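You operate a simulated robot arm through the tools that you are given. There is no shell and no other tool.

You are at the controls of a simulated robot arm. One attempt, no reset.

Task
Run the rise check on the cup in the holder and put it in the tray that the display names.
Fine: set the time from the blue card before you press RUN; press CLEAR when the cup is in its tray. Set down upright: white cup.

Only the result counts: the job must be done as asked and must still hold three seconds after the hand-in. Knocking over, shifting, dropping, spilling or breaking anything else fails it.

Robot
A 7-joint arm with a two-finger parallel gripper, fixed in place. Base frame: the origin is at the foot of the arm, x ahead of it, y to its left, z up; the work surface is at about z = 82. Readings come in cm, rad, newtons and seconds.
With the tool pointing down near the work surface it reaches from about 24 to 68 cm from the base axis. Its first joint turns from -1.152 to 1.152 rad. Payload 2.4 kg.
The tool frame sits at the grasp point between the pads (the TCP): z along the fingers, y along the line on which they close. The tips reach 3 cm beyond it. Largest opening 9.4 cm; finger width 2.8, thickness 1; the body of the gripper, 5 by 9.6 cm, starts 5.5 cm behind the TCP.
Orientation is that of the tool frame in the base frame, as [roll, pitch, yaw] about the fixed x, y, z axes, in that order (R = Rz(yaw) Ry(pitch) Rx(roll)). With the fingers straight down and closing along the base's y, the tool's x points along the base's -x, its y along +y and its z along -z.

Tools
- The arm moves only by the tool arm_command. Its argument "plan" is a list of rows, each an object of numbers (a shift or turn left out is 0, a gripper value left out holds the last): "tx", "ty", "tz": the shift along the base's x, y, z in cm; "rx", "ry", "rz": the turn, a rotation vector about the base's x, y, z in rad; "gripper": the finger opening in cm, from 0 to 9.4. In form: [{"tx": .., "ty": .., "tz": .., "rx": .., "ry": .., "rz": .., "gripper": ..}, ...]. A call has 1 to 20 rows; each row shifts and turns the commanded pose from where the row before left it. Each row takes 0.2 s and may step no farther than 5 cm and 0.15 rad from the row before; otherwise, or with a gripper value out of range, the whole call is refused. A pose out of reach is approached as far as the arm can. The call stops where the force on the tool passes 70 N (or 10 N more than at its start, if that is more) or the arm is blocked; 0.2 s more then pass. The fingers move at their own pace (about 15.3 cm/s each) and stop on an object; they squeeze with about 24 N. The grip force told is the motor's: it shows also when the fingers shut on nothing. Time passes only in rows, and 0.2 s behind the last, so rows that do not move let the fingers close. It gives the time, the measured TCP pose, the force on the tool (base axes), the opening and the grip force at its end, in the units of the frame above (readings bear some noise), with the torque about the TCP (base axes, N m) and any sound that the robot's microphone picked up.
- Cameras (640 x 400 px; columns grow to the right, rows downward): "scene" is fixed at [2.99, 46.93, 144.37]; the picture's right is [-0.83, -0.56, 0.00], its down [-0.33, 0.50, -0.80] and it looks along [0.45, -0.67, -0.60] (base axes); focal length 375 px, centre (320, 200). "wrist" rides on the gripper at [7.6, 1.4, -10.2] in the tool frame; the picture's right is [-0.18, 0.98, 0.00], its down [-0.75, -0.14, -0.64] and it looks along [-0.63, -0.12, 0.77] (tool axes); focal length 243 px, centre (320, 200).
- get_image(camera): a new picture of that camera. No time passes.
- locate(camera, pixels): for up to 12 pixels [column, row] of the newest picture of that camera ("zoom" is the newest enlarged one), the place [x, y, z] in the base frame of the surface seen there, good to about 0.2 cm. No time passes.
- enlarge(camera, box): a new picture of the part [left, top, right, bottom] of that camera's present view, enlarged. No time passes.
- hand_in(): hands the job in; it is judged then, once.

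Unless the task says otherwise, let go and move clear before handing in.

The tools are called after "Request:" as a command line: name --argument value ..., lists and objects as JSON in quotes. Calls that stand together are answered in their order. arm_command: Moves the arm, as the interface text tells. Its arguments: {"type":"object","properties":{"plan":{"type":"array","items":{"type":"object","properties":{"tx":{"type":"number"},"ty":{"type":"number"},"tz":{"type":"number"},"rx":{"type":"number"},"ry":{"type":"number"},"rz":{"type":"number"},"gripper":{"type":"number"}}}}},"required":["plan"]} The other tools are called the same way: get_image (camera) takes a picture; locate (camera, pixels) gives the place of the surface under pixels of a picture; enlarge (camera, box) takes an enlarged picture of a part of a camera's view; hand_in () hands the job in.

At the start:

```text
time_s: 0.0
position: [37.44, 2.67, 113.5]
tool_rot: [-3.139, 0.0, 3.141]
force: [-0.3, 1.9, -0.3]
torque: [0.03, 0.0, 0.01]
grip_width: 9.39
gripper_force: 0.0
```

scene: 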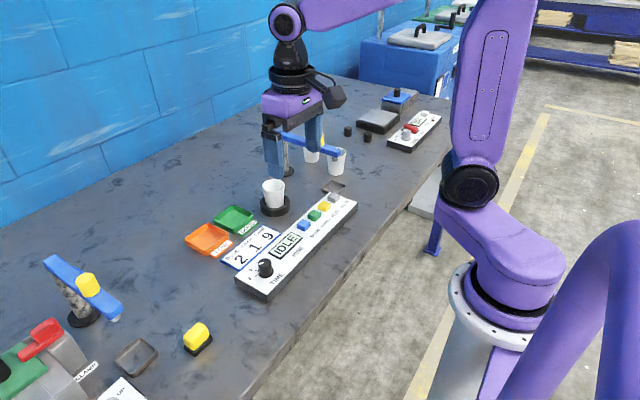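
wrist: 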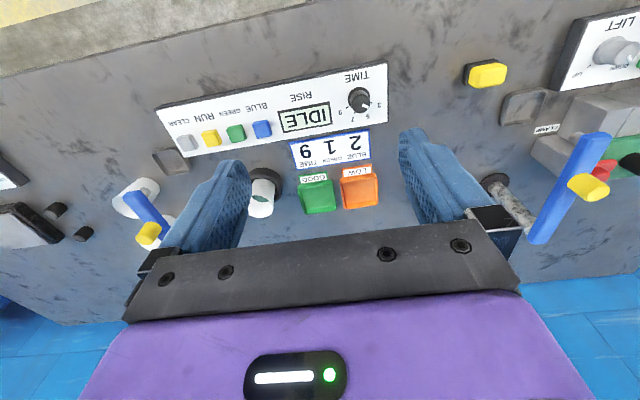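

The scene shows the RISE panel around (300,245), the white cup in its holder at (273,195), a card near (250,248) and the orange and green trays at (207,238) and (235,218). I'll enlarge these areas to read the labels.

Request:
enlarge --camera "scene" --box '[180, 170, 370, 300]'

Request:
enlarge --camera "wrist" --box '[140, 60, 400, 220]'

```text
3.08 times, centred on (275, 235) of scene
```

zoom: 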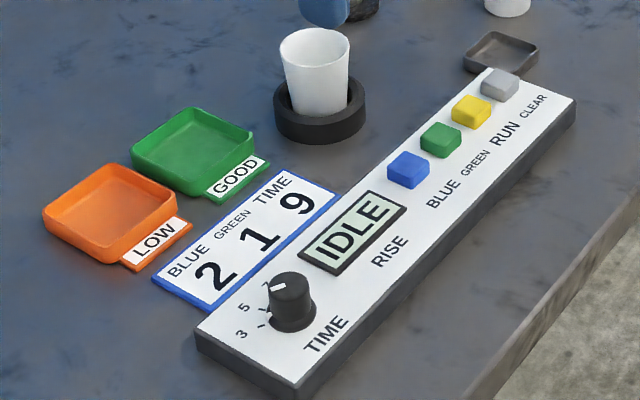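

```text
2.46 times, centred on (270, 140) of wrist
```

zoom: 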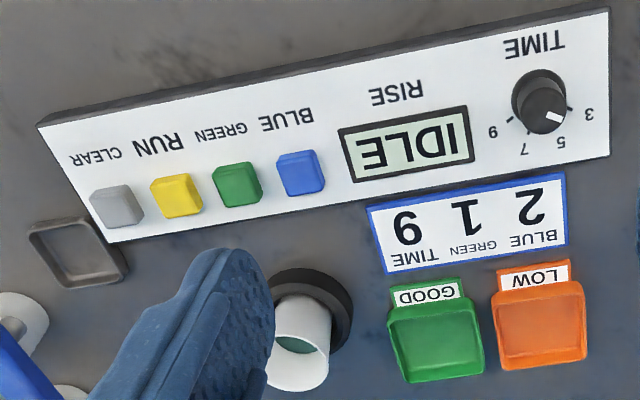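

The card at (250,248) reads BLUE 2, GREEN 1, TIME 9, and the knob is near 7. Next I'll check inside the cup and the rest of the bench for other cards.

Request:
enlarge --camera "wrist" --box '[230, 155, 310, 220]'

Request:
enlarge --camera "scene" --box '[0, 240, 220, 400]'

Request:
enlarge --camera "scene" --box '[250, 70, 460, 220]'

Request:
enlarge --camera "wrist" --box '[440, 0, 640, 220]'

Request:
enlarge --camera "wrist" --box '[0, 110, 200, 270]'

```text
6.15 times, centred on (270, 188) of wrist
```

zoom: 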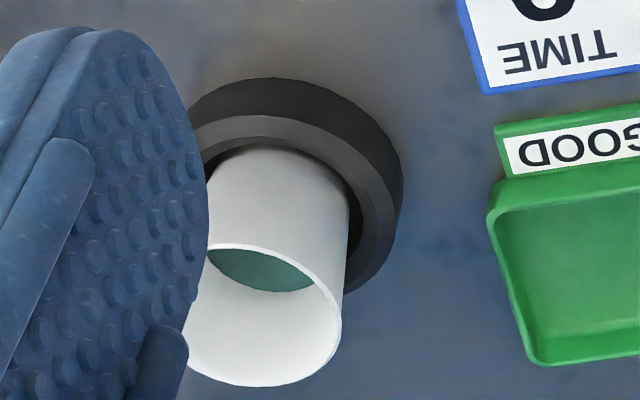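

```text
2.50 times, centred on (110, 320) of scene
```

zoom: 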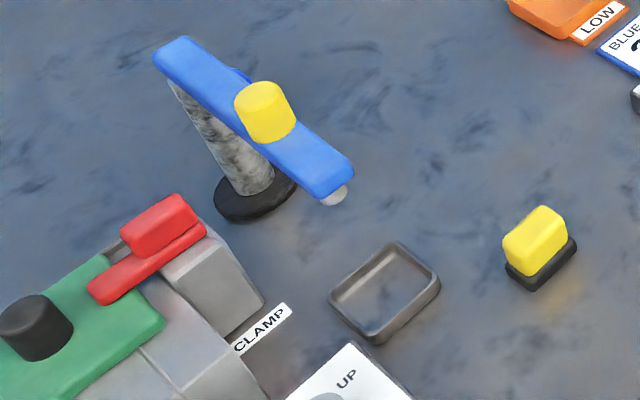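

```text
2.67 times, centred on (355, 145) of scene
```

zoom: 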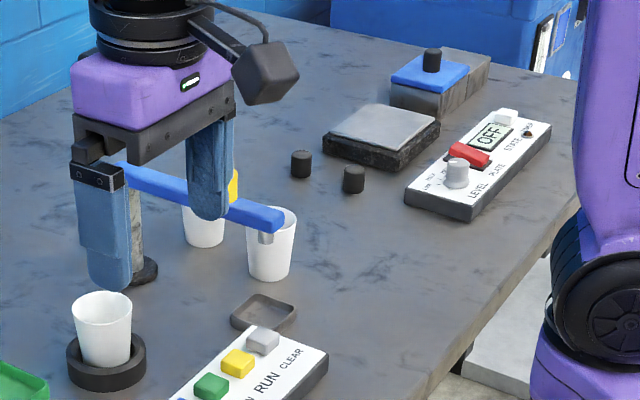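

```text
1.82 times, centred on (540, 110) of wrist
```

zoom: 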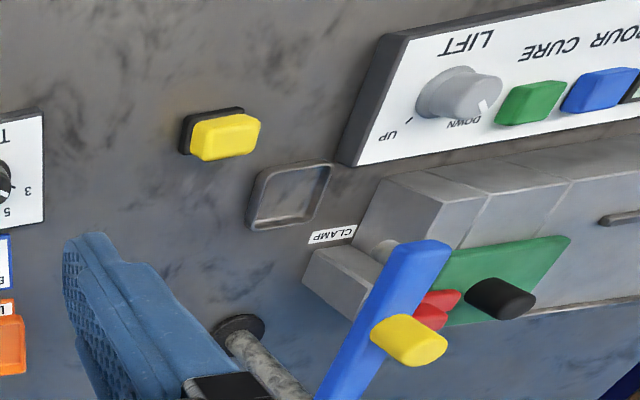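

```text
2.50 times, centred on (100, 190) of wrist
```

zoom: 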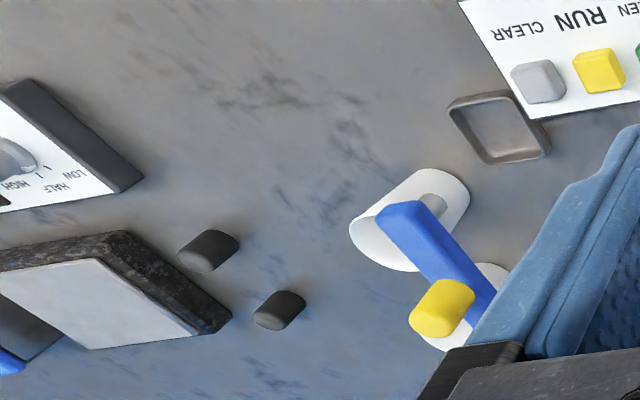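

The cup at (262,195) already holds a teal mix. The task only asks for the time from the card, which is 9, so I won't dose it. Next I'll measure positions.

Request:
enlarge --camera "scene" --box '[180, 170, 370, 300]'

Request:
locate --camera "zoom" --pixels '[[290, 282], [279, 287], [408, 162], [440, 132], [472, 104], [500, 78], [318, 130], [282, 55], [349, 60], [315, 32], [190, 150], [112, 210]]'

Request:
locate --camera "wrist" --pixels '[[360, 97], [365, 107], [262, 128], [235, 132], [210, 138], [186, 143], [262, 180], [317, 195], [360, 190], [388, 65], [155, 105], [190, 155]]'

```text
3.08 times, centred on (275, 235) of scene
```

zoom: 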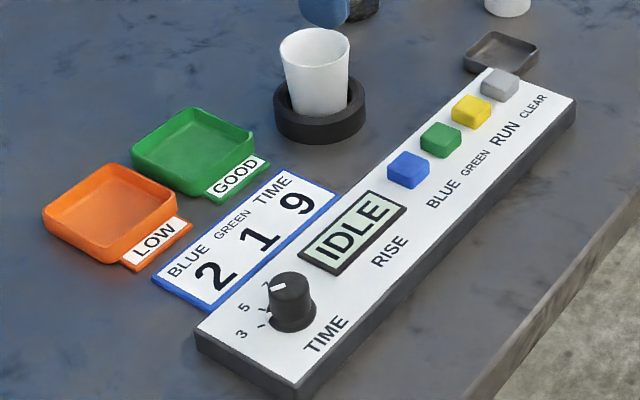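

```text
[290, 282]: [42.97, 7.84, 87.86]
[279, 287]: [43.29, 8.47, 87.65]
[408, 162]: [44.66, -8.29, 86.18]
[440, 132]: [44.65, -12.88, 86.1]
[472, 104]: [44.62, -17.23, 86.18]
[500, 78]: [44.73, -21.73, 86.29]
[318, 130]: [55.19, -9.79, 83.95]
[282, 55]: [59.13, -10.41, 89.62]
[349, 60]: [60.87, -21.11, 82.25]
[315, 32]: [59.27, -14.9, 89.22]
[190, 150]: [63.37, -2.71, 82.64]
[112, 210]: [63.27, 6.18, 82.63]
```

```text
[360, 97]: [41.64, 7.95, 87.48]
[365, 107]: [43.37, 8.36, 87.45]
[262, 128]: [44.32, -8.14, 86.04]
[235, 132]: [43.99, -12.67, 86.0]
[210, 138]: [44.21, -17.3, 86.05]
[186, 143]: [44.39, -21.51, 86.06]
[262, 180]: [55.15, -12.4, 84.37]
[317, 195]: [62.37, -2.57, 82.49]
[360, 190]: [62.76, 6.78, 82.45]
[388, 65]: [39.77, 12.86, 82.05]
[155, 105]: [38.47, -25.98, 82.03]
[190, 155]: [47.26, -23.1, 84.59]
```

The knob top is near (42,8,87.5), the buttons are in a row at x≈44.3, and the cup centre is near (58,-13). I'll move above the knob for a closer look at its pointer.

Request:
arm_command --plan '[{"tx": 1.3, "ty": 1.4, "tz": -4}, {"tx": 1.3, "ty": 1.4, "tz": -4}, {"tx": 1.2, "ty": 1.4, "tz": -4}, {"tx": 1, "ty": 1.1, "tz": -4}, {}, {}]'

Request:
get_image --camera "wrist"

Request:
enlarge --camera "wrist" --box '[240, 110, 400, 210]'

```text
time_s: 1.4
position: [42.19, 8.2, 97.29]
tool_rot: [-3.141, 0.0, 3.14]
force: [-0.2, 0.4, 0.6]
torque: [0.0, -0.02, 0.0]
grip_width: 9.39
gripper_force: 0.1
```

```text
taken
```

wrist: 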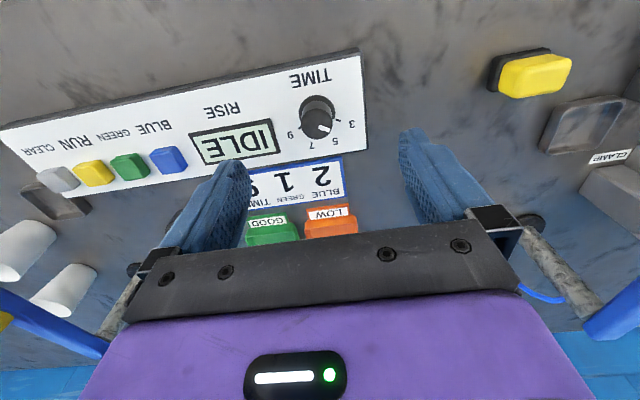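

```text
4.00 times, centred on (320, 160) of wrist
```

zoom: 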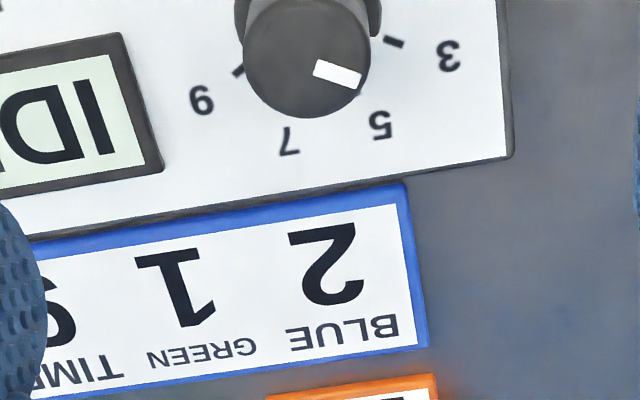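

The pointer at (337,74) in the zoom lies between 3 and 5. I'll locate the pointer, ticks and rim to get angles.

Request:
locate --camera "zoom" --pixels '[[318, 68], [357, 82], [305, 55], [247, 55], [368, 55], [306, 115], [394, 42], [238, 71], [447, 56], [202, 100], [288, 140], [381, 124]]'

Request:
enlarge --camera "wrist" --box '[280, 80, 376, 140]'

```text
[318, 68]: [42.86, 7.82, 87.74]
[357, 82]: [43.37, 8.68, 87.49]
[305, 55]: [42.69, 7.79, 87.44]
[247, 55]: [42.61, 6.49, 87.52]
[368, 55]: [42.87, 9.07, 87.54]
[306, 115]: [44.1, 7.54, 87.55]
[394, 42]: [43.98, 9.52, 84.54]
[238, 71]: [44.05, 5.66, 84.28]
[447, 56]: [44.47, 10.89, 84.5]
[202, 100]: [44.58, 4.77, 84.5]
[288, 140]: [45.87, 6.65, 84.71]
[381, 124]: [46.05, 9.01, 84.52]
```

```text
6.67 times, centred on (328, 110) of wrist
```

zoom: 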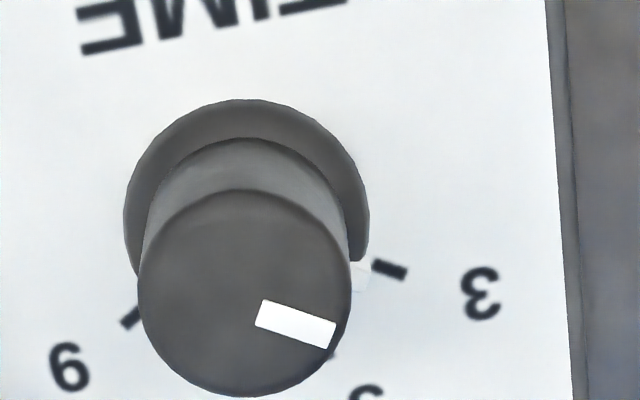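

The pointer sits at about +60° from +x, which is on the 3. The 9 label is at about -60°, so the knob must turn -120° about base z. I'll pre-rotate the gripper by +60°, centre it on the knob at (42.8,7.8) and lower it.

Request:
arm_command --plan '[{"rz": 0.1496, "tx": 0.6, "ty": -0.4, "gripper": 5}, {"rz": 0.1496}, {"rz": 0.1496}, {"rz": 0.1496}, {"rz": 0.1496}, {"rz": 0.1496}, {"rz": 0.1496, "tz": -3}, {}, {}]'

Request:
get_image --camera "wrist"

Request:
get_image --camera "scene"

```text
time_s: 3.4
position: [42.62, 7.74, 94.46]
tool_rot: [-3.14, 0.0, -2.091]
force: [-0.7, 0.1, -0.3]
torque: [0.02, -0.01, 0.0]
grip_width: 5.01
gripper_force: 0.0
```

```text
taken
```

wrist: 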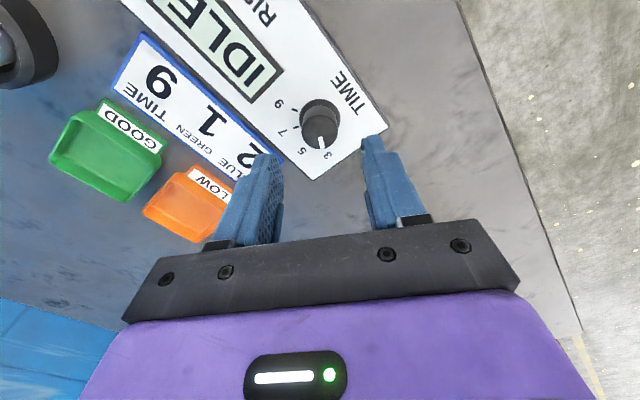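

```text
taken
```

scene: 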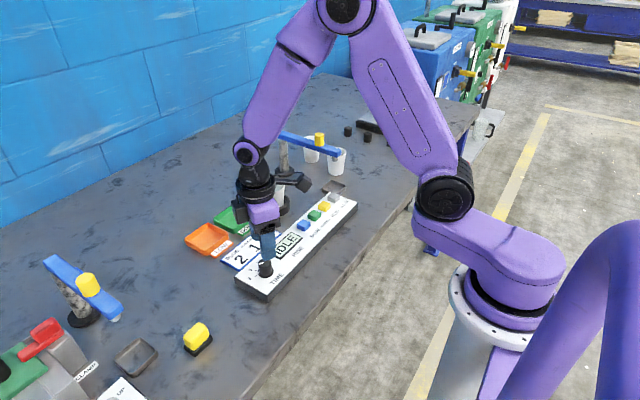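

The pre-rotation worked, and the knob appears at about (319,122) in the wrist view. I'll locate its rim again to centre exactly.

Request:
enlarge --camera "wrist" --box '[256, 80, 384, 160]'

Request:
locate --camera "wrist" --pixels '[[304, 128], [336, 128], [319, 128], [319, 145], [319, 115], [323, 142], [328, 155]]'

```text
5.00 times, centred on (320, 120) of wrist
```

zoom: 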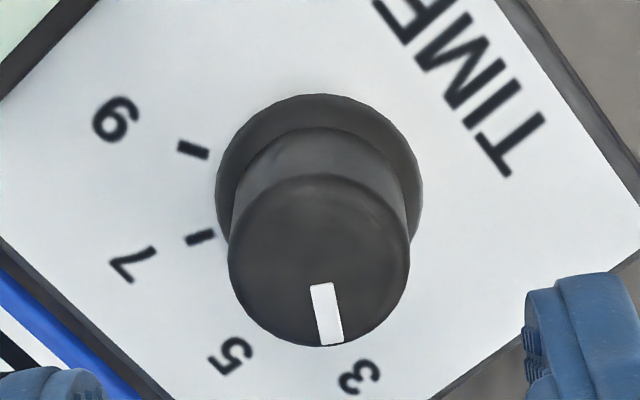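

```text
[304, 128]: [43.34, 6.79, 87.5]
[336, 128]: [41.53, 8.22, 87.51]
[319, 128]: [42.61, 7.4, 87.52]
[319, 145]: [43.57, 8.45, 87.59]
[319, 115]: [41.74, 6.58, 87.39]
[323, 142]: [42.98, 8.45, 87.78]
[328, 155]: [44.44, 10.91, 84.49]
```

The knob centre comes out at about (42.75,7.65). I'll lower to TCP z≈88.4 and close on the knob.

Request:
arm_command --plan '[{"tx": 0.1, "ty": -0.1, "tz": -2}, {"tz": -2}, {"tz": -1.2}, {"tz": -0.8}, {}, {"gripper": 2}, {"gripper": 2}, {}]'

Request:
get_image --camera "wrist"

```text
time_s: 5.2
position: [42.61, 7.53, 88.28]
tool_rot: [3.14, -0.003, -2.092]
force: [-9.4, 4.3, -1.8]
torque: [-0.02, -0.25, 0.03]
grip_width: 2.77
gripper_force: 45.2
```

```text
taken
```

wrist: 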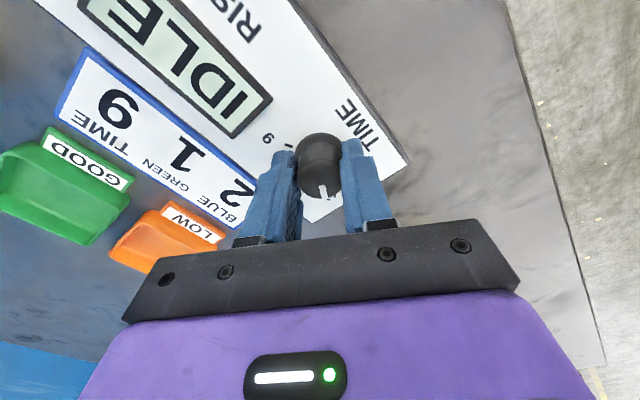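

The fingers hold the knob with an opening of 2.77. It looks slightly ahead of the fingers, so I'll check its centre before turning.

Request:
enlarge --camera "wrist" --box '[256, 120, 384, 200]'

Request:
locate --camera "wrist" --pixels '[[320, 150], [320, 165], [320, 175], [320, 185], [305, 172], [335, 172], [322, 193]]'

```text
5.00 times, centred on (320, 160) of wrist
```

zoom: 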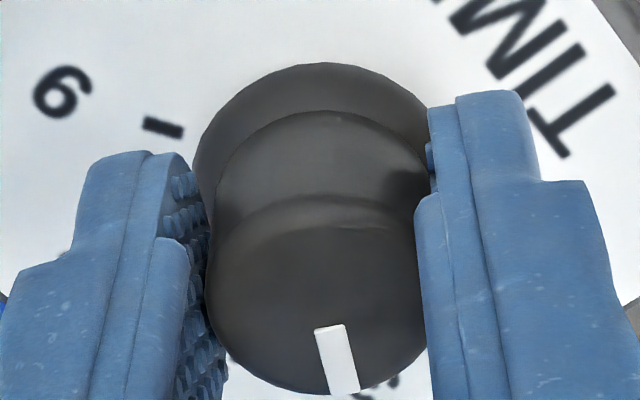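

```text
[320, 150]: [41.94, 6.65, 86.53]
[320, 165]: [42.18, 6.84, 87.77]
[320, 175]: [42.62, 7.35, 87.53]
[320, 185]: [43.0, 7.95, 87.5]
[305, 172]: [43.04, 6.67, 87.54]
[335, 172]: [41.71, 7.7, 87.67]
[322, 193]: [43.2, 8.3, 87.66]
```

The rim midpoint is about (42.72,7.63) and the TCP is at (42.61,7.53), so it is centred well enough. I'll turn the knob -120°.

Request:
arm_command --plan '[{"rz": -0.1396, "tx": 0.1, "ty": 0.1}, {"rz": -0.1396}, {"rz": -0.1396}, {"rz": -0.1396}, {"rz": -0.1396}, {"rz": -0.1396}, {"rz": -0.1396}, {"rz": -0.1396}, {"rz": -0.1396}, {"rz": -0.1396}, {"rz": -0.1396}, {"rz": -0.1396}, {"rz": -0.1396}, {"rz": -0.1396}, {"rz": -0.1396}, {}, {}]'

Request:
get_image --camera "wrist"

Request:
enlarge --camera "wrist" --box '[224, 100, 416, 220]'

```text
time_s: 8.8
position: [42.9, 7.74, 88.51]
tool_rot: [-3.14, 0.0, 2.095]
force: [-19.0, 20.7, 4.1]
torque: [0.55, -0.1, 0.1]
grip_width: 2.74
gripper_force: 45.0
```

```text
taken
```

wrist: 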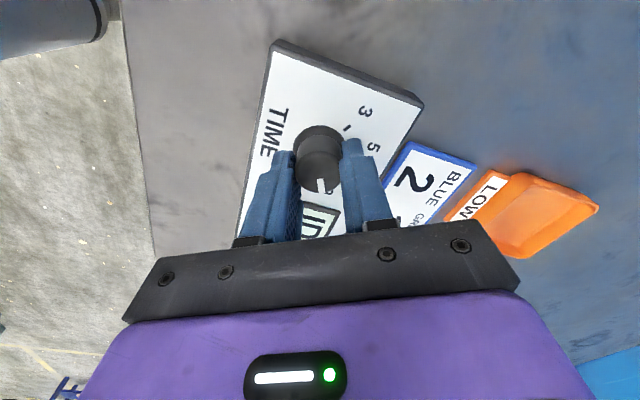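

```text
3.33 times, centred on (320, 160) of wrist
```

zoom: 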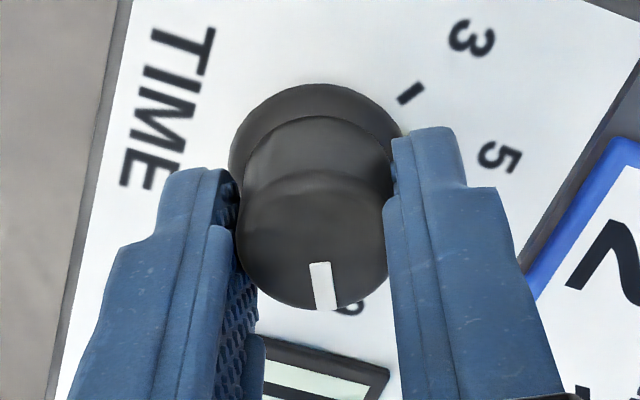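

The knob turned with the gripper, and the pointer at zoom (322,285) now points at the 9. I'll release, rise and check.

Request:
arm_command --plan '[{"gripper": 5}, {"gripper": 5}, {"tz": 3}, {"tz": 4}, {"rz": 0.1396}, {"rz": 0.1396}, {"rz": 0.1396}, {"rz": 0.1396}, {"rz": 0.1396}, {"rz": 0.1396}, {"rz": 0.1396}, {"rz": 0.07}, {}]'

Request:
get_image --camera "wrist"

Request:
enlarge --camera "wrist" --box '[224, 70, 416, 190]'

Request:
enlarge --camera "scene" --box '[180, 170, 370, 300]'

```text
time_s: 11.6
position: [42.98, 7.57, 95.48]
tool_rot: [3.141, 0.0, -3.138]
force: [-0.1, 0.5, -0.7]
torque: [0.02, 0.03, 0.01]
grip_width: 4.98
gripper_force: 0.0
```

```text
taken
```

wrist: 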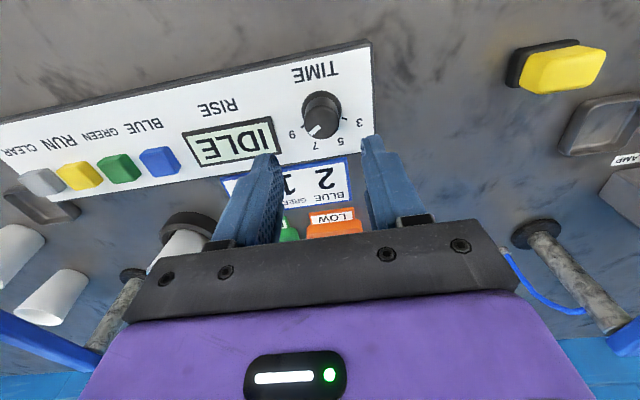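

```text
3.33 times, centred on (320, 130) of wrist
```

zoom: 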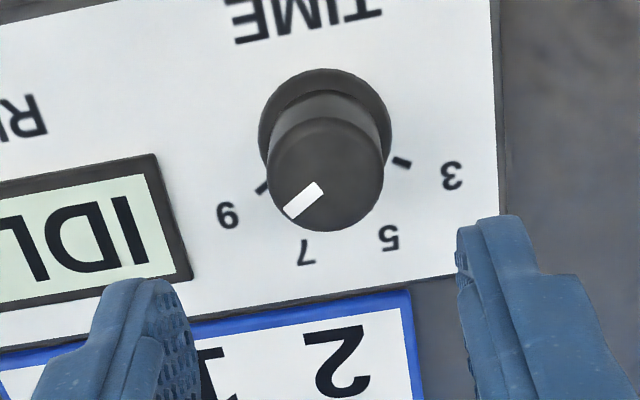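

```text
3.08 times, centred on (275, 235) of scene
```

zoom: 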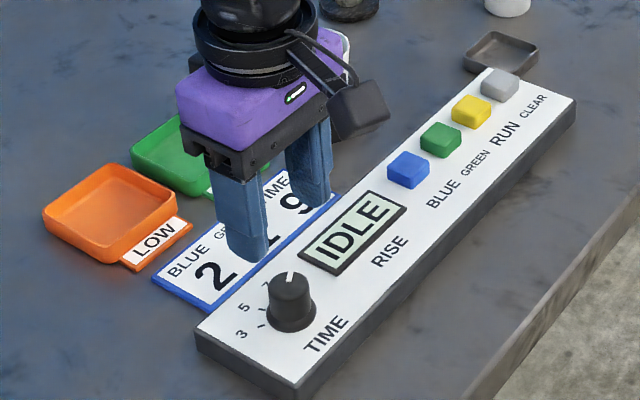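

The pointer now runs from zoom (318,187) to (290,212). I'll locate both ends to measure its angle.

Request:
enlarge --camera "wrist" --box '[280, 80, 376, 140]'

Request:
locate --camera "wrist" --pixels '[[318, 127], [314, 130], [311, 133], [305, 122], [338, 122], [323, 107], [322, 138], [303, 126], [344, 118], [292, 135], [355, 122]]'

```text
6.67 times, centred on (328, 110) of wrist
```

zoom: 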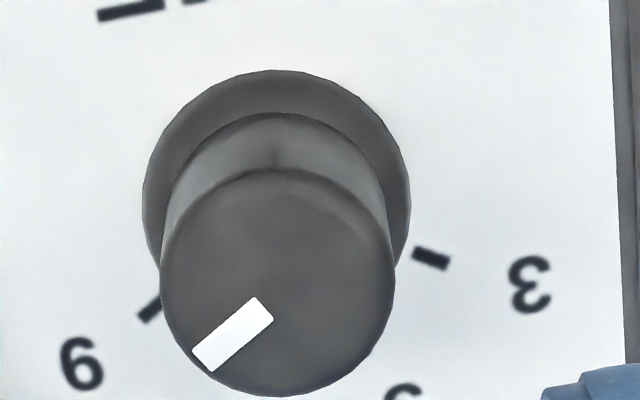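

```text
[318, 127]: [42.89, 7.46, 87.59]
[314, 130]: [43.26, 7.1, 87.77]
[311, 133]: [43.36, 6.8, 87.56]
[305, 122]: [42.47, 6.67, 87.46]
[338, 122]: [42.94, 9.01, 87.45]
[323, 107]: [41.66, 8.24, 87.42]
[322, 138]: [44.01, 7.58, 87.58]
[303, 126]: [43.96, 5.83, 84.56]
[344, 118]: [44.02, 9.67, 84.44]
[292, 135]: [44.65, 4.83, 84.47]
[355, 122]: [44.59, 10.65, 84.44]
```

The pointer angle is about -59°, so the knob is on 9. Next I'll close the fingers and move above the yellow RUN button at (44.4,-17.25).

Request:
arm_command --plan '[{"gripper": 0, "ty": -4}, {"ty": -4.2, "tx": 0.4}, {"ty": -4.2, "tx": 0.4}, {"ty": -4.2, "tx": 0.3}, {"ty": -4.2, "tx": 0.2}, {"ty": -4.0}, {}, {}]'

Request:
get_image --camera "wrist"

Request:
enlarge --camera "wrist" --box '[224, 90, 416, 210]'

```text
time_s: 13.4
position: [44.51, -17.33, 95.67]
tool_rot: [-3.141, 0.0, 3.14]
force: [-0.9, -0.5, 0.2]
torque: [-0.05, -0.02, -0.04]
grip_width: 0.0
gripper_force: 24.1
```

```text
taken
```

wrist: 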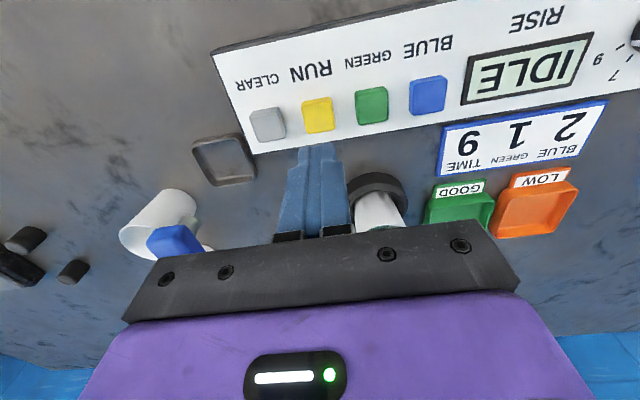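

```text
3.33 times, centred on (320, 150) of wrist
```

zoom: 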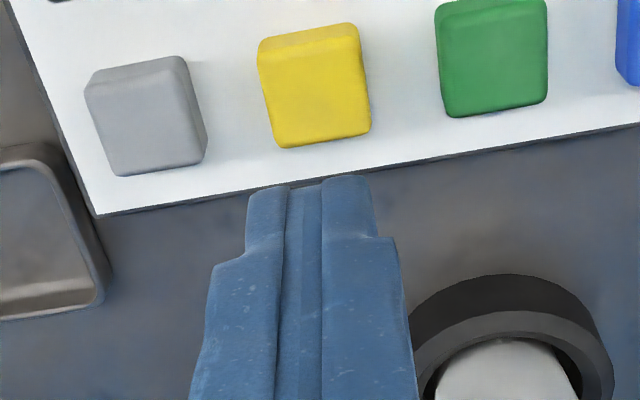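

The fingers are closed above the panel and the yellow button appears at zoom (315,85). I'll locate its centre before pressing.

Request:
locate --camera "zoom" --pixels '[[315, 92], [262, 60], [360, 45], [280, 143], [368, 128], [308, 35], [147, 120]]'

```text
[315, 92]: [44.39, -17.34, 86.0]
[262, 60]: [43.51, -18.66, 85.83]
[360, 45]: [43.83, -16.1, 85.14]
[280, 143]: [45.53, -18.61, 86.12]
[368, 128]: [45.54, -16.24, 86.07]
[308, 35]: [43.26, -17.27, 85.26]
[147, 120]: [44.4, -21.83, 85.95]
```

The button top is centred at (44.39,-17.35,86.1), directly under the fingertips. I'll descend and press gently in small steps.

Request:
arm_command --plan '[{"tz": -3}, {"tz": -2.5}, {"tz": -0.6}, {"tz": -0.2}, {"tz": -0.2}, {"tz": -0.2}, {"tz": -0.2}]'

Request:
enlarge --camera "scene" --box '[180, 170, 370, 300]'

```text
time_s: 15.0
position: [44.46, -17.23, 88.58]
tool_rot: [-3.142, 0.001, 3.141]
force: [1.1, 0.0, 1.9]
torque: [-0.02, 0.0, 0.06]
grip_width: 0.0
gripper_force: 23.9
```

```text
3.08 times, centred on (275, 235) of scene
```

zoom: 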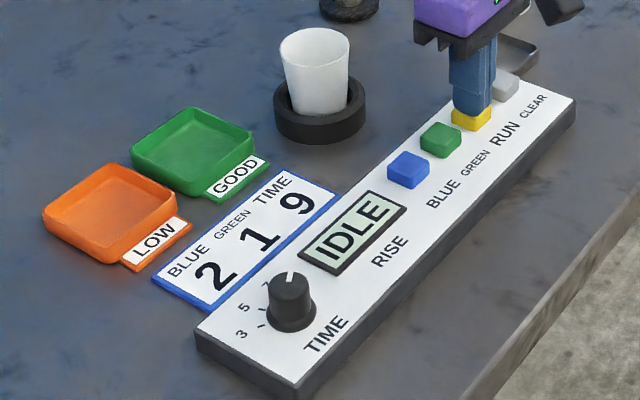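

The display still reads IDLE and the force is only about 2 N, so the button isn't fully pressed. I'll press a little deeper.

Request:
arm_command --plan '[{"tz": -0.15}, {"tz": -0.15}, {"tz": -0.1}]'

Request:
enlarge --camera "scene" --box '[180, 170, 370, 300]'

```text
time_s: 15.8
position: [44.36, -17.18, 88.28]
tool_rot: [-3.14, 0.001, 3.141]
force: [0.3, -4.2, 14.3]
torque: [-0.13, 0.0, 0.09]
grip_width: 0.01
gripper_force: 23.7
heard: click
```

```text
3.08 times, centred on (275, 235) of scene
```

zoom: 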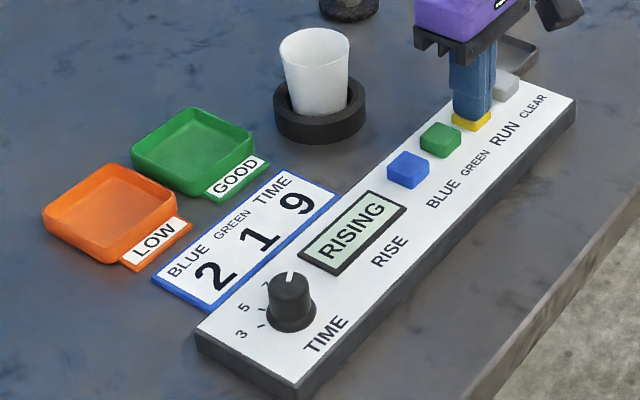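

There was a click and the display now reads RISING. I'll lift off the button and wait for the result.

Request:
arm_command --plan '[{"tz": 1}, {"tz": 3}, {"tz": 4}, {"tz": 4}, {}, {}, {}, {}, {}, {}, {}, {}, {}, {}, {}, {}, {}, {}, {}, {}]'

Request:
enlarge --camera "scene" --box '[180, 170, 370, 300]'

```text
time_s: 20.0
position: [44.14, -17.66, 100.16]
tool_rot: [-3.141, -0.001, -3.141]
force: [0.3, 0.4, 0.3]
torque: [0.0, -0.01, 0.02]
grip_width: 0.01
gripper_force: 23.8
```

```text
3.08 times, centred on (275, 235) of scene
```

zoom: 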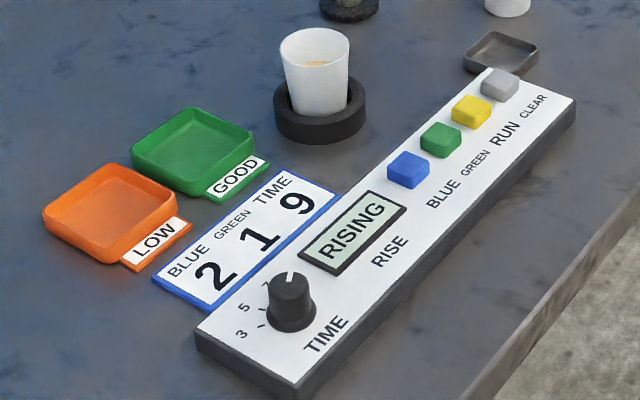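

The display still says RISING, and foam is now visible in the cup at zoom (317,62). I'll wait longer.

Request:
arm_command --plan '[{}, {}, {}, {}, {}, {}, {}, {}, {}, {}, {}, {}, {}, {}, {}, {}, {}, {}, {}, {}]'

Request:
enlarge --camera "scene" --box '[180, 170, 370, 300]'

Request:
get_image --camera "wrist"

```text
time_s: 24.2
position: [44.19, -17.45, 100.19]
tool_rot: [3.141, 0.001, -3.141]
force: [-0.7, 0.4, 0.5]
torque: [0.04, 0.0, -0.02]
grip_width: 0.0
gripper_force: 23.6
```

```text
3.08 times, centred on (275, 235) of scene
```

zoom: 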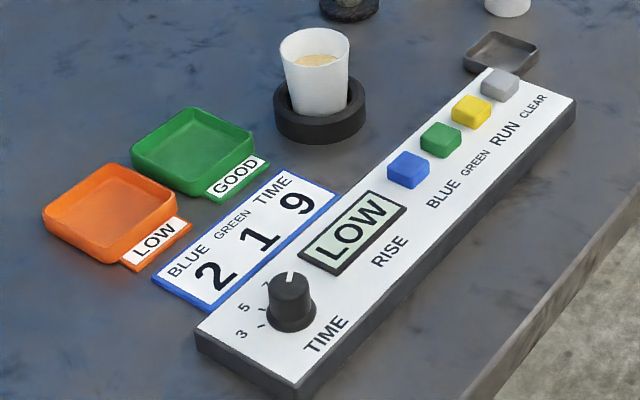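

```text
taken
```

wrist: 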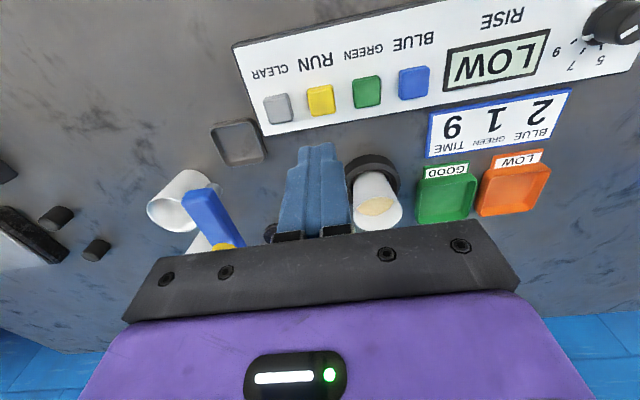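

The display reads LOW, so the cup goes in the orange tray near (63,6.5). I'll measure the cup, holder and tray precisely.

Request:
locate --camera "zoom" --pixels '[[318, 72], [318, 95], [319, 112], [296, 70], [342, 70], [281, 53], [348, 52], [314, 30], [319, 120], [280, 115], [360, 112], [318, 60]]'

Request:
enlarge --camera "scene" --box '[250, 165, 300, 220]'

Request:
locate --camera "wrist" --pixels '[[346, 178], [398, 178], [362, 157], [370, 185], [375, 205], [400, 212], [378, 230], [352, 212], [516, 185], [487, 212], [542, 207], [548, 167]]'

```text
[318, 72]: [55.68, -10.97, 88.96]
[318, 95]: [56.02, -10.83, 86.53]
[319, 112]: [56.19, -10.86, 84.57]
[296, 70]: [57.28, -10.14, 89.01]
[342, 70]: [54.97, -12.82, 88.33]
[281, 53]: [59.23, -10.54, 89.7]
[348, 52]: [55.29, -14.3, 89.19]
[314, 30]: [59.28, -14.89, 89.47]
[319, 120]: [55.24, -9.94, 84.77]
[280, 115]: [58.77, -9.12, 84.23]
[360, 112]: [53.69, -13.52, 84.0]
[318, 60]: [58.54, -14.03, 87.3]
```

```text
7.27 times, centred on (275, 192) of scene
```

zoom: 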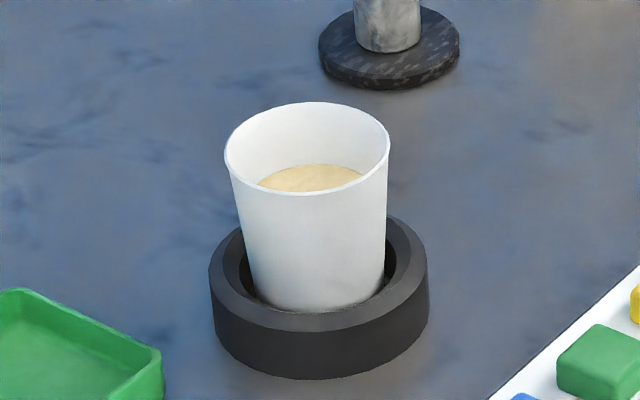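

```text
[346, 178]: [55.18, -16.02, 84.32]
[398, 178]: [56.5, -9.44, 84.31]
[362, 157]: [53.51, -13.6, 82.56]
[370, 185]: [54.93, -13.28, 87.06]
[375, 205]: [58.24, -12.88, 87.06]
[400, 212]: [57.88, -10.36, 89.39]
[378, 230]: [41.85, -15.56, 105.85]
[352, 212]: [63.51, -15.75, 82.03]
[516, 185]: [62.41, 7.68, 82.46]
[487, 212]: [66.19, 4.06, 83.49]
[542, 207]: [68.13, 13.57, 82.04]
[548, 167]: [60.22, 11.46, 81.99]
```

The cup rim is centred near (57.3,-12.65) at z≈89.5 with a diameter of about 5.5. Next I'll check the nearby dispenser's blue bar at scene (310,143) and the tray corners.

Request:
get_image --camera "scene"

Request:
locate --camera "scene" --pixels '[[287, 136], [310, 143], [340, 153], [320, 138], [337, 152], [285, 170], [311, 155], [336, 165]]'

Request:
enlarge --camera "scene" --box '[175, 195, 275, 265]'

Request:
locate --camera "zoom" --pixels '[[74, 263], [195, 186], [318, 268], [205, 360], [190, 240], [200, 275], [250, 270], [135, 262], [195, 210], [205, 330], [296, 265], [95, 262]]'

```text
taken
```

scene: 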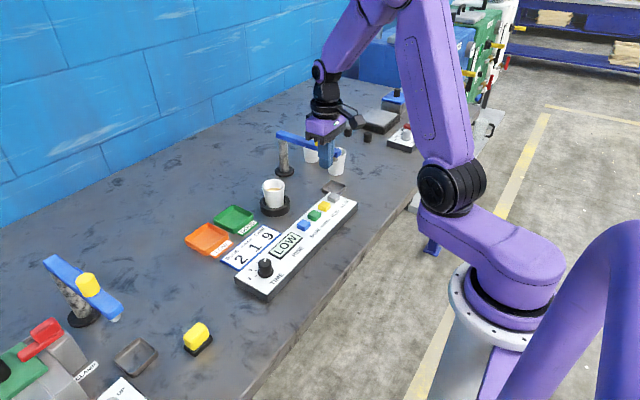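

```text
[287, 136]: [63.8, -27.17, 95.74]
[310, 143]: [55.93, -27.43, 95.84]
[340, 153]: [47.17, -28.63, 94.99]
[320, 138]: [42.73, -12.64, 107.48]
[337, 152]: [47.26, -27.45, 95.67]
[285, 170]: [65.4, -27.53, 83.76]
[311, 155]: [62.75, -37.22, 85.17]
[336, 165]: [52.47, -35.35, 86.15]
```

```text
5.71 times, centred on (225, 230) of scene
```

zoom: 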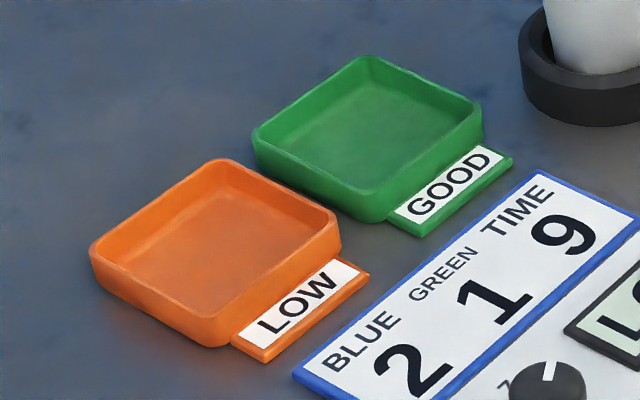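

```text
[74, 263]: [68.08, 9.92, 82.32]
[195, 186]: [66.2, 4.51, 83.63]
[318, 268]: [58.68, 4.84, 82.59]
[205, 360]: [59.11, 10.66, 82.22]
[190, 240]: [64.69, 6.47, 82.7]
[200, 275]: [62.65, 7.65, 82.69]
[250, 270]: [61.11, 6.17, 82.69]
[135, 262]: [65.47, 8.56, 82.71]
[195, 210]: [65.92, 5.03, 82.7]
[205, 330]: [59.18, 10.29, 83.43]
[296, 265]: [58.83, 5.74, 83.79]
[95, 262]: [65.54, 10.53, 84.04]
```

The blue bar is at y≈-27, well clear. I'll measure the orange tray's rim corners to find its centre.

Request:
locate --camera "zoom" --pixels '[[96, 247], [218, 163], [334, 226], [210, 318], [155, 205], [275, 194], [272, 270], [150, 283], [212, 192], [312, 222], [205, 300], [118, 262]]'

```text
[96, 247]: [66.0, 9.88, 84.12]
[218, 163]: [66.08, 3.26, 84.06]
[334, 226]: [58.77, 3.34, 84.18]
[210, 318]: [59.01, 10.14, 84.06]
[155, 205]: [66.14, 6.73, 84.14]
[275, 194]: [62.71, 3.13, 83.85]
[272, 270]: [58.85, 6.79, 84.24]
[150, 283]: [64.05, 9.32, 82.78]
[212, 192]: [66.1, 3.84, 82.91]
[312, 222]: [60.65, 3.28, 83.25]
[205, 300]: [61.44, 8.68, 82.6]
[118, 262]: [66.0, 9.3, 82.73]
```

The tray centre is (62.45,6.6), with its floor at 82.65 and rim at 84.15. I'll move above the cup with the gripper open.

Request:
arm_command --plan '[{"tx": 2.5, "ty": 1, "gripper": 8.4}, {"tx": 3, "ty": 1}, {"tx": 3, "ty": 1}, {"tx": 2.6, "ty": 1}, {"tx": 2, "ty": 0.8}, {"tz": -2}, {}, {}]'

Request:
get_image --camera "wrist"

Request:
get_image --camera "scene"

```text
time_s: 26.0
position: [57.22, -12.69, 98.06]
tool_rot: [-3.141, 0.001, 3.14]
force: [-0.5, 0.6, 0.4]
torque: [0.01, 0.01, -0.02]
grip_width: 8.41
gripper_force: 0.1
```

```text
taken
```

wrist: 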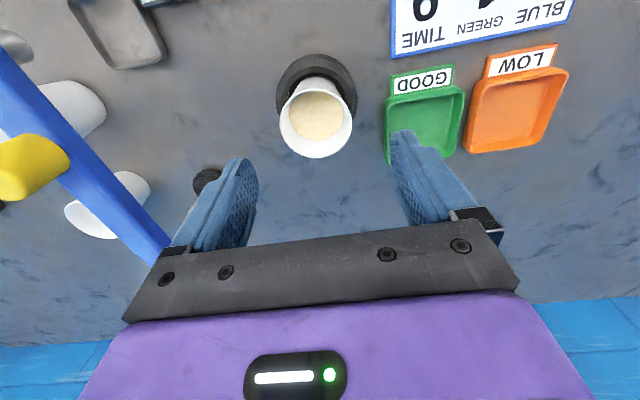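

```text
taken
```

scene: 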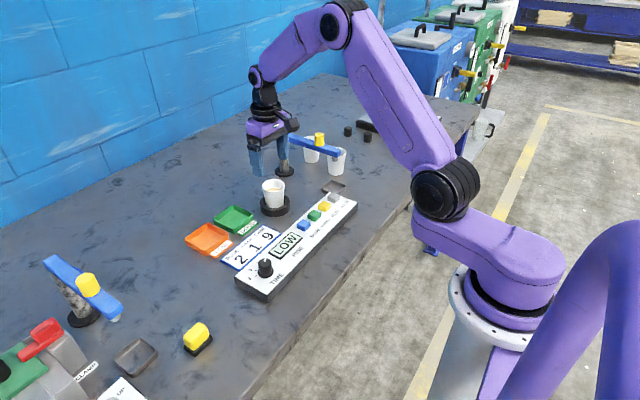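

The cup rim spans about (280–353, 80–157) in the wrist view. I'll locate rim points from this angle to refine the centre.

Request:
enlarge --camera "wrist" --box '[256, 40, 384, 170]'

Request:
locate --camera "wrist" --pixels '[[282, 122], [351, 115], [317, 157], [314, 83], [317, 118], [300, 82], [330, 79], [290, 145], [343, 145], [345, 70]]'

```text
3.08 times, centred on (320, 105) of wrist
```

zoom: 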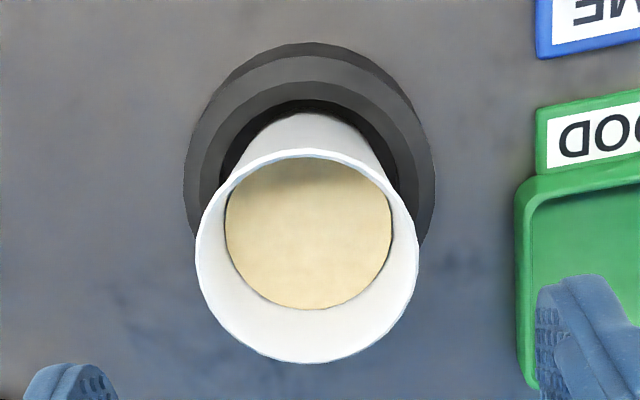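

```text
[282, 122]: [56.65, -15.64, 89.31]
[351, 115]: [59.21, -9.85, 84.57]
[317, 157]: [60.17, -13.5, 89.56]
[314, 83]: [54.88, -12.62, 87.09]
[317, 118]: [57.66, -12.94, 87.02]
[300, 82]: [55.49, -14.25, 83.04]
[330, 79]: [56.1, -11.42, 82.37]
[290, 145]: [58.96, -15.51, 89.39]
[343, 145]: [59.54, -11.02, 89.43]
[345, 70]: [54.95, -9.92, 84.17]
```

The refined rim centre is about (57.4,-12.85) with radius 2.85. I'll descend to TCP z≈87.9, keeping the tips above the holder ring, and close on the cup.

Request:
arm_command --plan '[{"tx": 0.15, "ty": -0.12, "tz": -2}, {"tz": -2}, {"tz": -2}, {"tz": -2}, {"tz": -1.4}, {"tz": -0.7}, {}]'

Request:
get_image --camera "wrist"

Request:
enlarge --camera "scene" --box '[230, 140, 320, 225]'

```text
time_s: 27.6
position: [57.74, -12.53, 88.0]
tool_rot: [-3.14, 0.002, 3.14]
force: [-0.2, -0.4, 0.3]
torque: [0.0, -0.03, 0.0]
grip_width: 8.43
gripper_force: 0.1
```

```text
taken
```

wrist: 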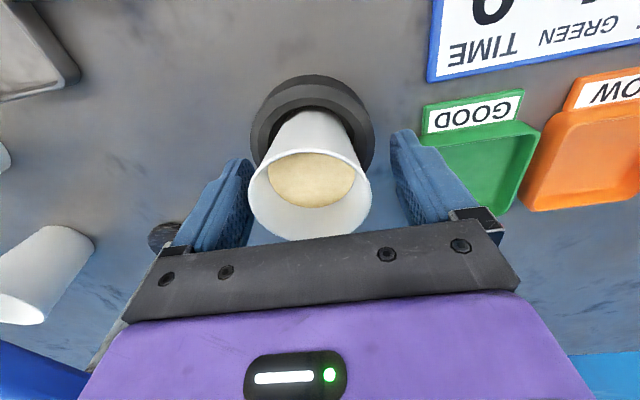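

```text
4.71 times, centred on (275, 182) of scene
```

zoom: 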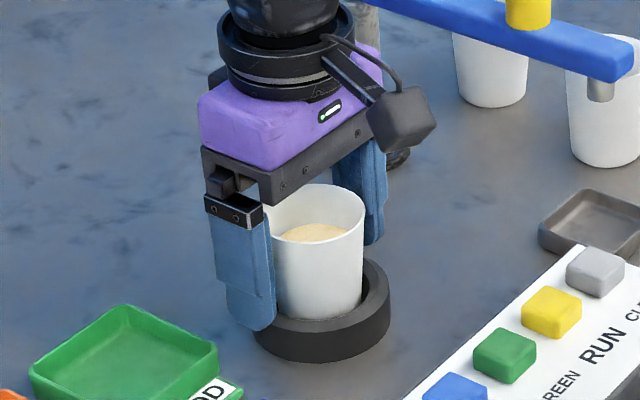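

The fingers straddle the cup, but it seems slightly off centre, with the rim centre near (311,194) in the wrist view. I'll locate the rim again before closing.

Request:
locate --camera "wrist" --pixels '[[251, 190], [370, 190], [311, 238], [310, 150], [275, 225], [348, 222], [262, 165], [352, 163], [310, 180]]'

Request:
arm_command --plan '[{}]'

```text
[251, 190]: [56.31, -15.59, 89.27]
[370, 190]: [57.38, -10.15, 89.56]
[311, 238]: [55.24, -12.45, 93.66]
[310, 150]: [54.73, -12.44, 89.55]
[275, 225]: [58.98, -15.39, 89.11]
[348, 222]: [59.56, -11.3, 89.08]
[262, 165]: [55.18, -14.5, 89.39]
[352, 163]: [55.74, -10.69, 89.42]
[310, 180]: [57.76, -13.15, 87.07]
```

```text
time_s: 28.0
position: [57.62, -12.52, 87.94]
tool_rot: [-3.141, -0.001, 3.14]
force: [0.2, 1.0, 0.9]
torque: [0.0, 0.0, -0.01]
grip_width: 8.41
gripper_force: 0.1
```

The rim fit gives a centre of (57.35,-12.9). I'll shift by (-0.25,-0.37) and then close.

Request:
arm_command --plan '[{"tx": -0.25, "ty": -0.37}, {}, {"gripper": 6.4}, {"gripper": 5.0}, {}, {}, {}]'

Request:
get_image --camera "wrist"

Request:
enlarge --camera "scene" --box '[230, 140, 320, 225]'

```text
time_s: 29.6
position: [57.5, -12.77, 87.93]
tool_rot: [3.141, -0.001, -3.14]
force: [-0.5, -0.6, 1.0]
torque: [-0.01, 0.04, 0.01]
grip_width: 5.78
gripper_force: 23.9
```

```text
taken
```

wrist: 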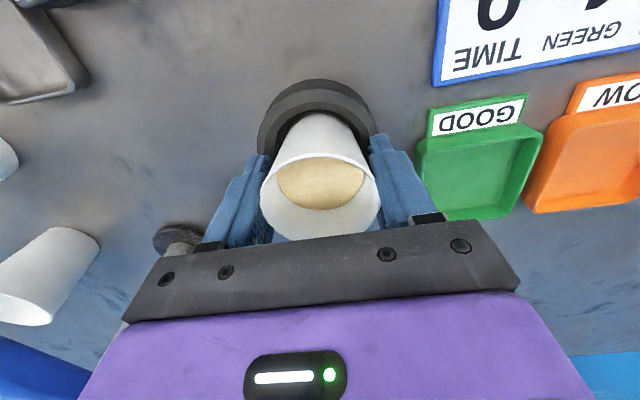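

```text
4.71 times, centred on (275, 182) of scene
```

zoom: 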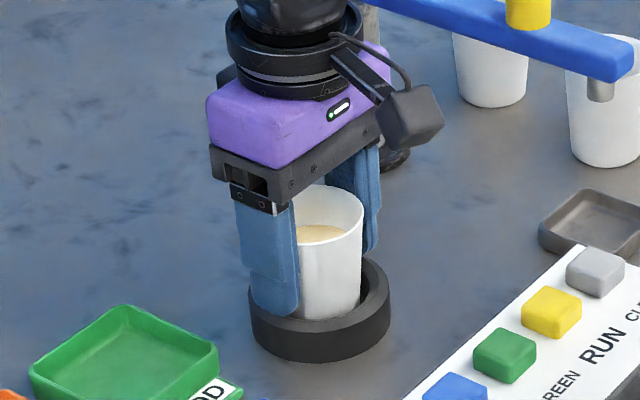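

The cup is gripped at 5.78 cm with balanced forces. I'll lift slowly and check that it comes up straight.

Request:
arm_command --plan '[{"tz": 0.3}, {"tz": 0.6}, {"tz": 0.9}, {"tz": 1}, {"tz": 1}, {"tz": 1}, {"tz": 1}, {"tz": 0.8}, {"tz": 0.4}, {}]'

Request:
enlarge --camera "scene" --box '[230, 110, 350, 225]'

Request:
get_image --camera "wrist"

```text
time_s: 31.8
position: [57.21, -12.85, 94.91]
tool_rot: [3.141, 0.0, 3.141]
force: [-1.0, 0.1, -0.7]
torque: [-0.01, 0.07, 0.02]
grip_width: 5.73
gripper_force: 24.5
```

```text
3.48 times, centred on (290, 168) of scene
```

zoom: 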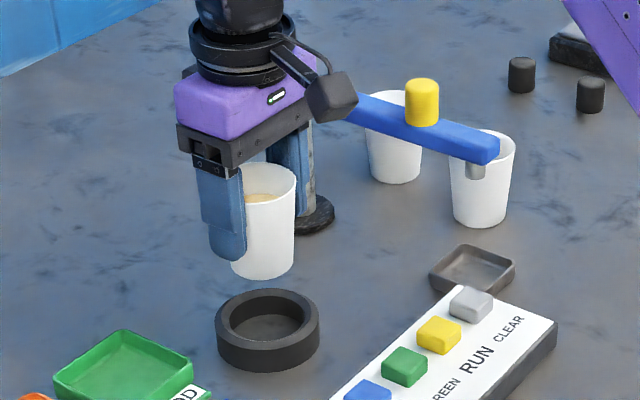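

```text
taken
```

wrist: 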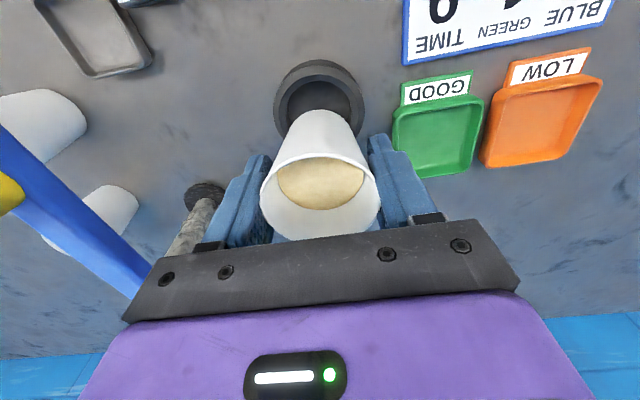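

The cup is lifted upright and clear of the holder. I'll carry it to above the orange tray with smooth steps.

Request:
locate --camera "zoom" --pixels '[[265, 328], [265, 275], [250, 270], [268, 205]]'

Request:
arm_command --plan '[{"tx": 0.1, "ty": 0.4}, {"tx": 0.25, "ty": 0.9}, {"tx": 0.4, "ty": 1.4}, {"tx": 0.45, "ty": 1.6}, {"tx": 0.45, "ty": 1.7}, {"tx": 0.45, "ty": 1.7}, {"tx": 0.45, "ty": 1.7}, {"tx": 0.45, "ty": 1.7}, {"tx": 0.45, "ty": 1.7}, {"tx": 0.45, "ty": 1.7}, {"tx": 0.45, "ty": 1.6}, {"tx": 0.4, "ty": 1.4}, {"tx": 0.25, "ty": 0.9}, {"tx": 0.2, "ty": 0.6}, {"tx": 0.1, "ty": 0.4}, {}, {}]'

Request:
get_image --camera "wrist"

Request:
enlarge --camera "scene" --box '[160, 160, 280, 270]'

```text
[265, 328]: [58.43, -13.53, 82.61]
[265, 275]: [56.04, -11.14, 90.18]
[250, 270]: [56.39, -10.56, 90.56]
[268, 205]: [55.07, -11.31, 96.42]
```

```text
time_s: 35.4
position: [62.51, 6.71, 95.17]
tool_rot: [3.141, 0.0, -3.141]
force: [0.9, -0.2, 0.6]
torque: [-0.01, 0.05, -0.01]
grip_width: 5.77
gripper_force: 23.9
```

```text
taken
```

wrist: 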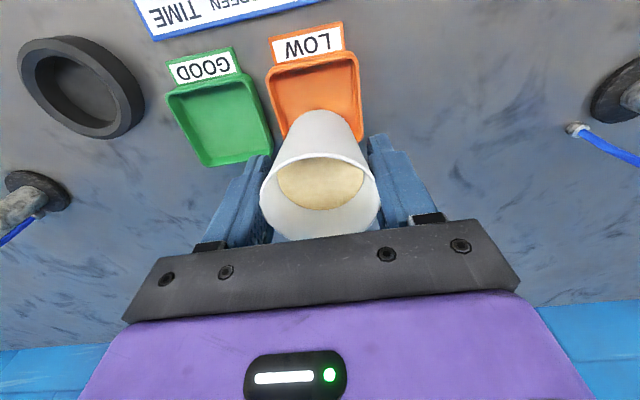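

```text
3.64 times, centred on (220, 215) of scene
```

zoom: 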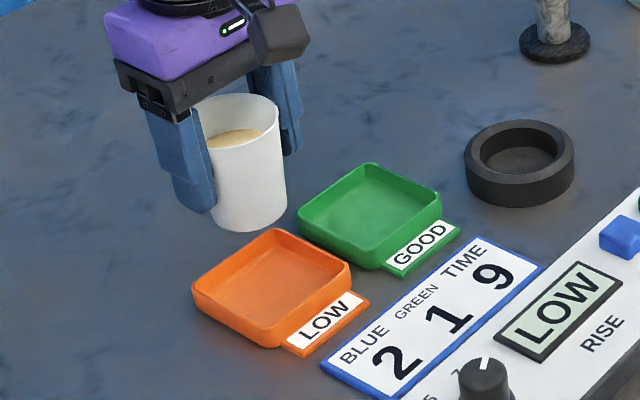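

The cup hangs over the orange tray at (62.5,6.7). The holder floor at 82.6 nearly matches the tray floor at 82.7, so I'll lower by about 6.7 cm and then feel for contact.

Request:
arm_command --plan '[{"tz": -0.5}, {"tz": -1}, {"tz": -1.2}, {"tz": -1.2}, {"tz": -1.2}, {"tz": -0.8}, {"tz": -0.4}, {"tz": -0.2}, {}]'

Request:
enlarge --camera "scene" --box '[160, 160, 280, 270]'

```text
time_s: 37.4
position: [62.59, 6.64, 88.54]
tool_rot: [3.142, 0.001, -3.141]
force: [0.5, 0.8, -0.5]
torque: [0.01, 0.0, 0.0]
grip_width: 5.76
gripper_force: 23.7
```

```text
3.64 times, centred on (220, 215) of scene
```

zoom: 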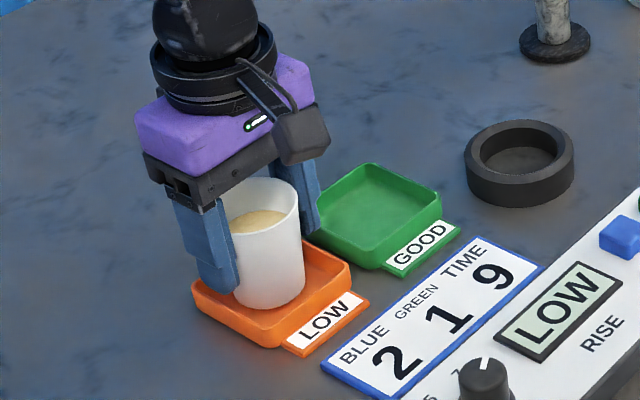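

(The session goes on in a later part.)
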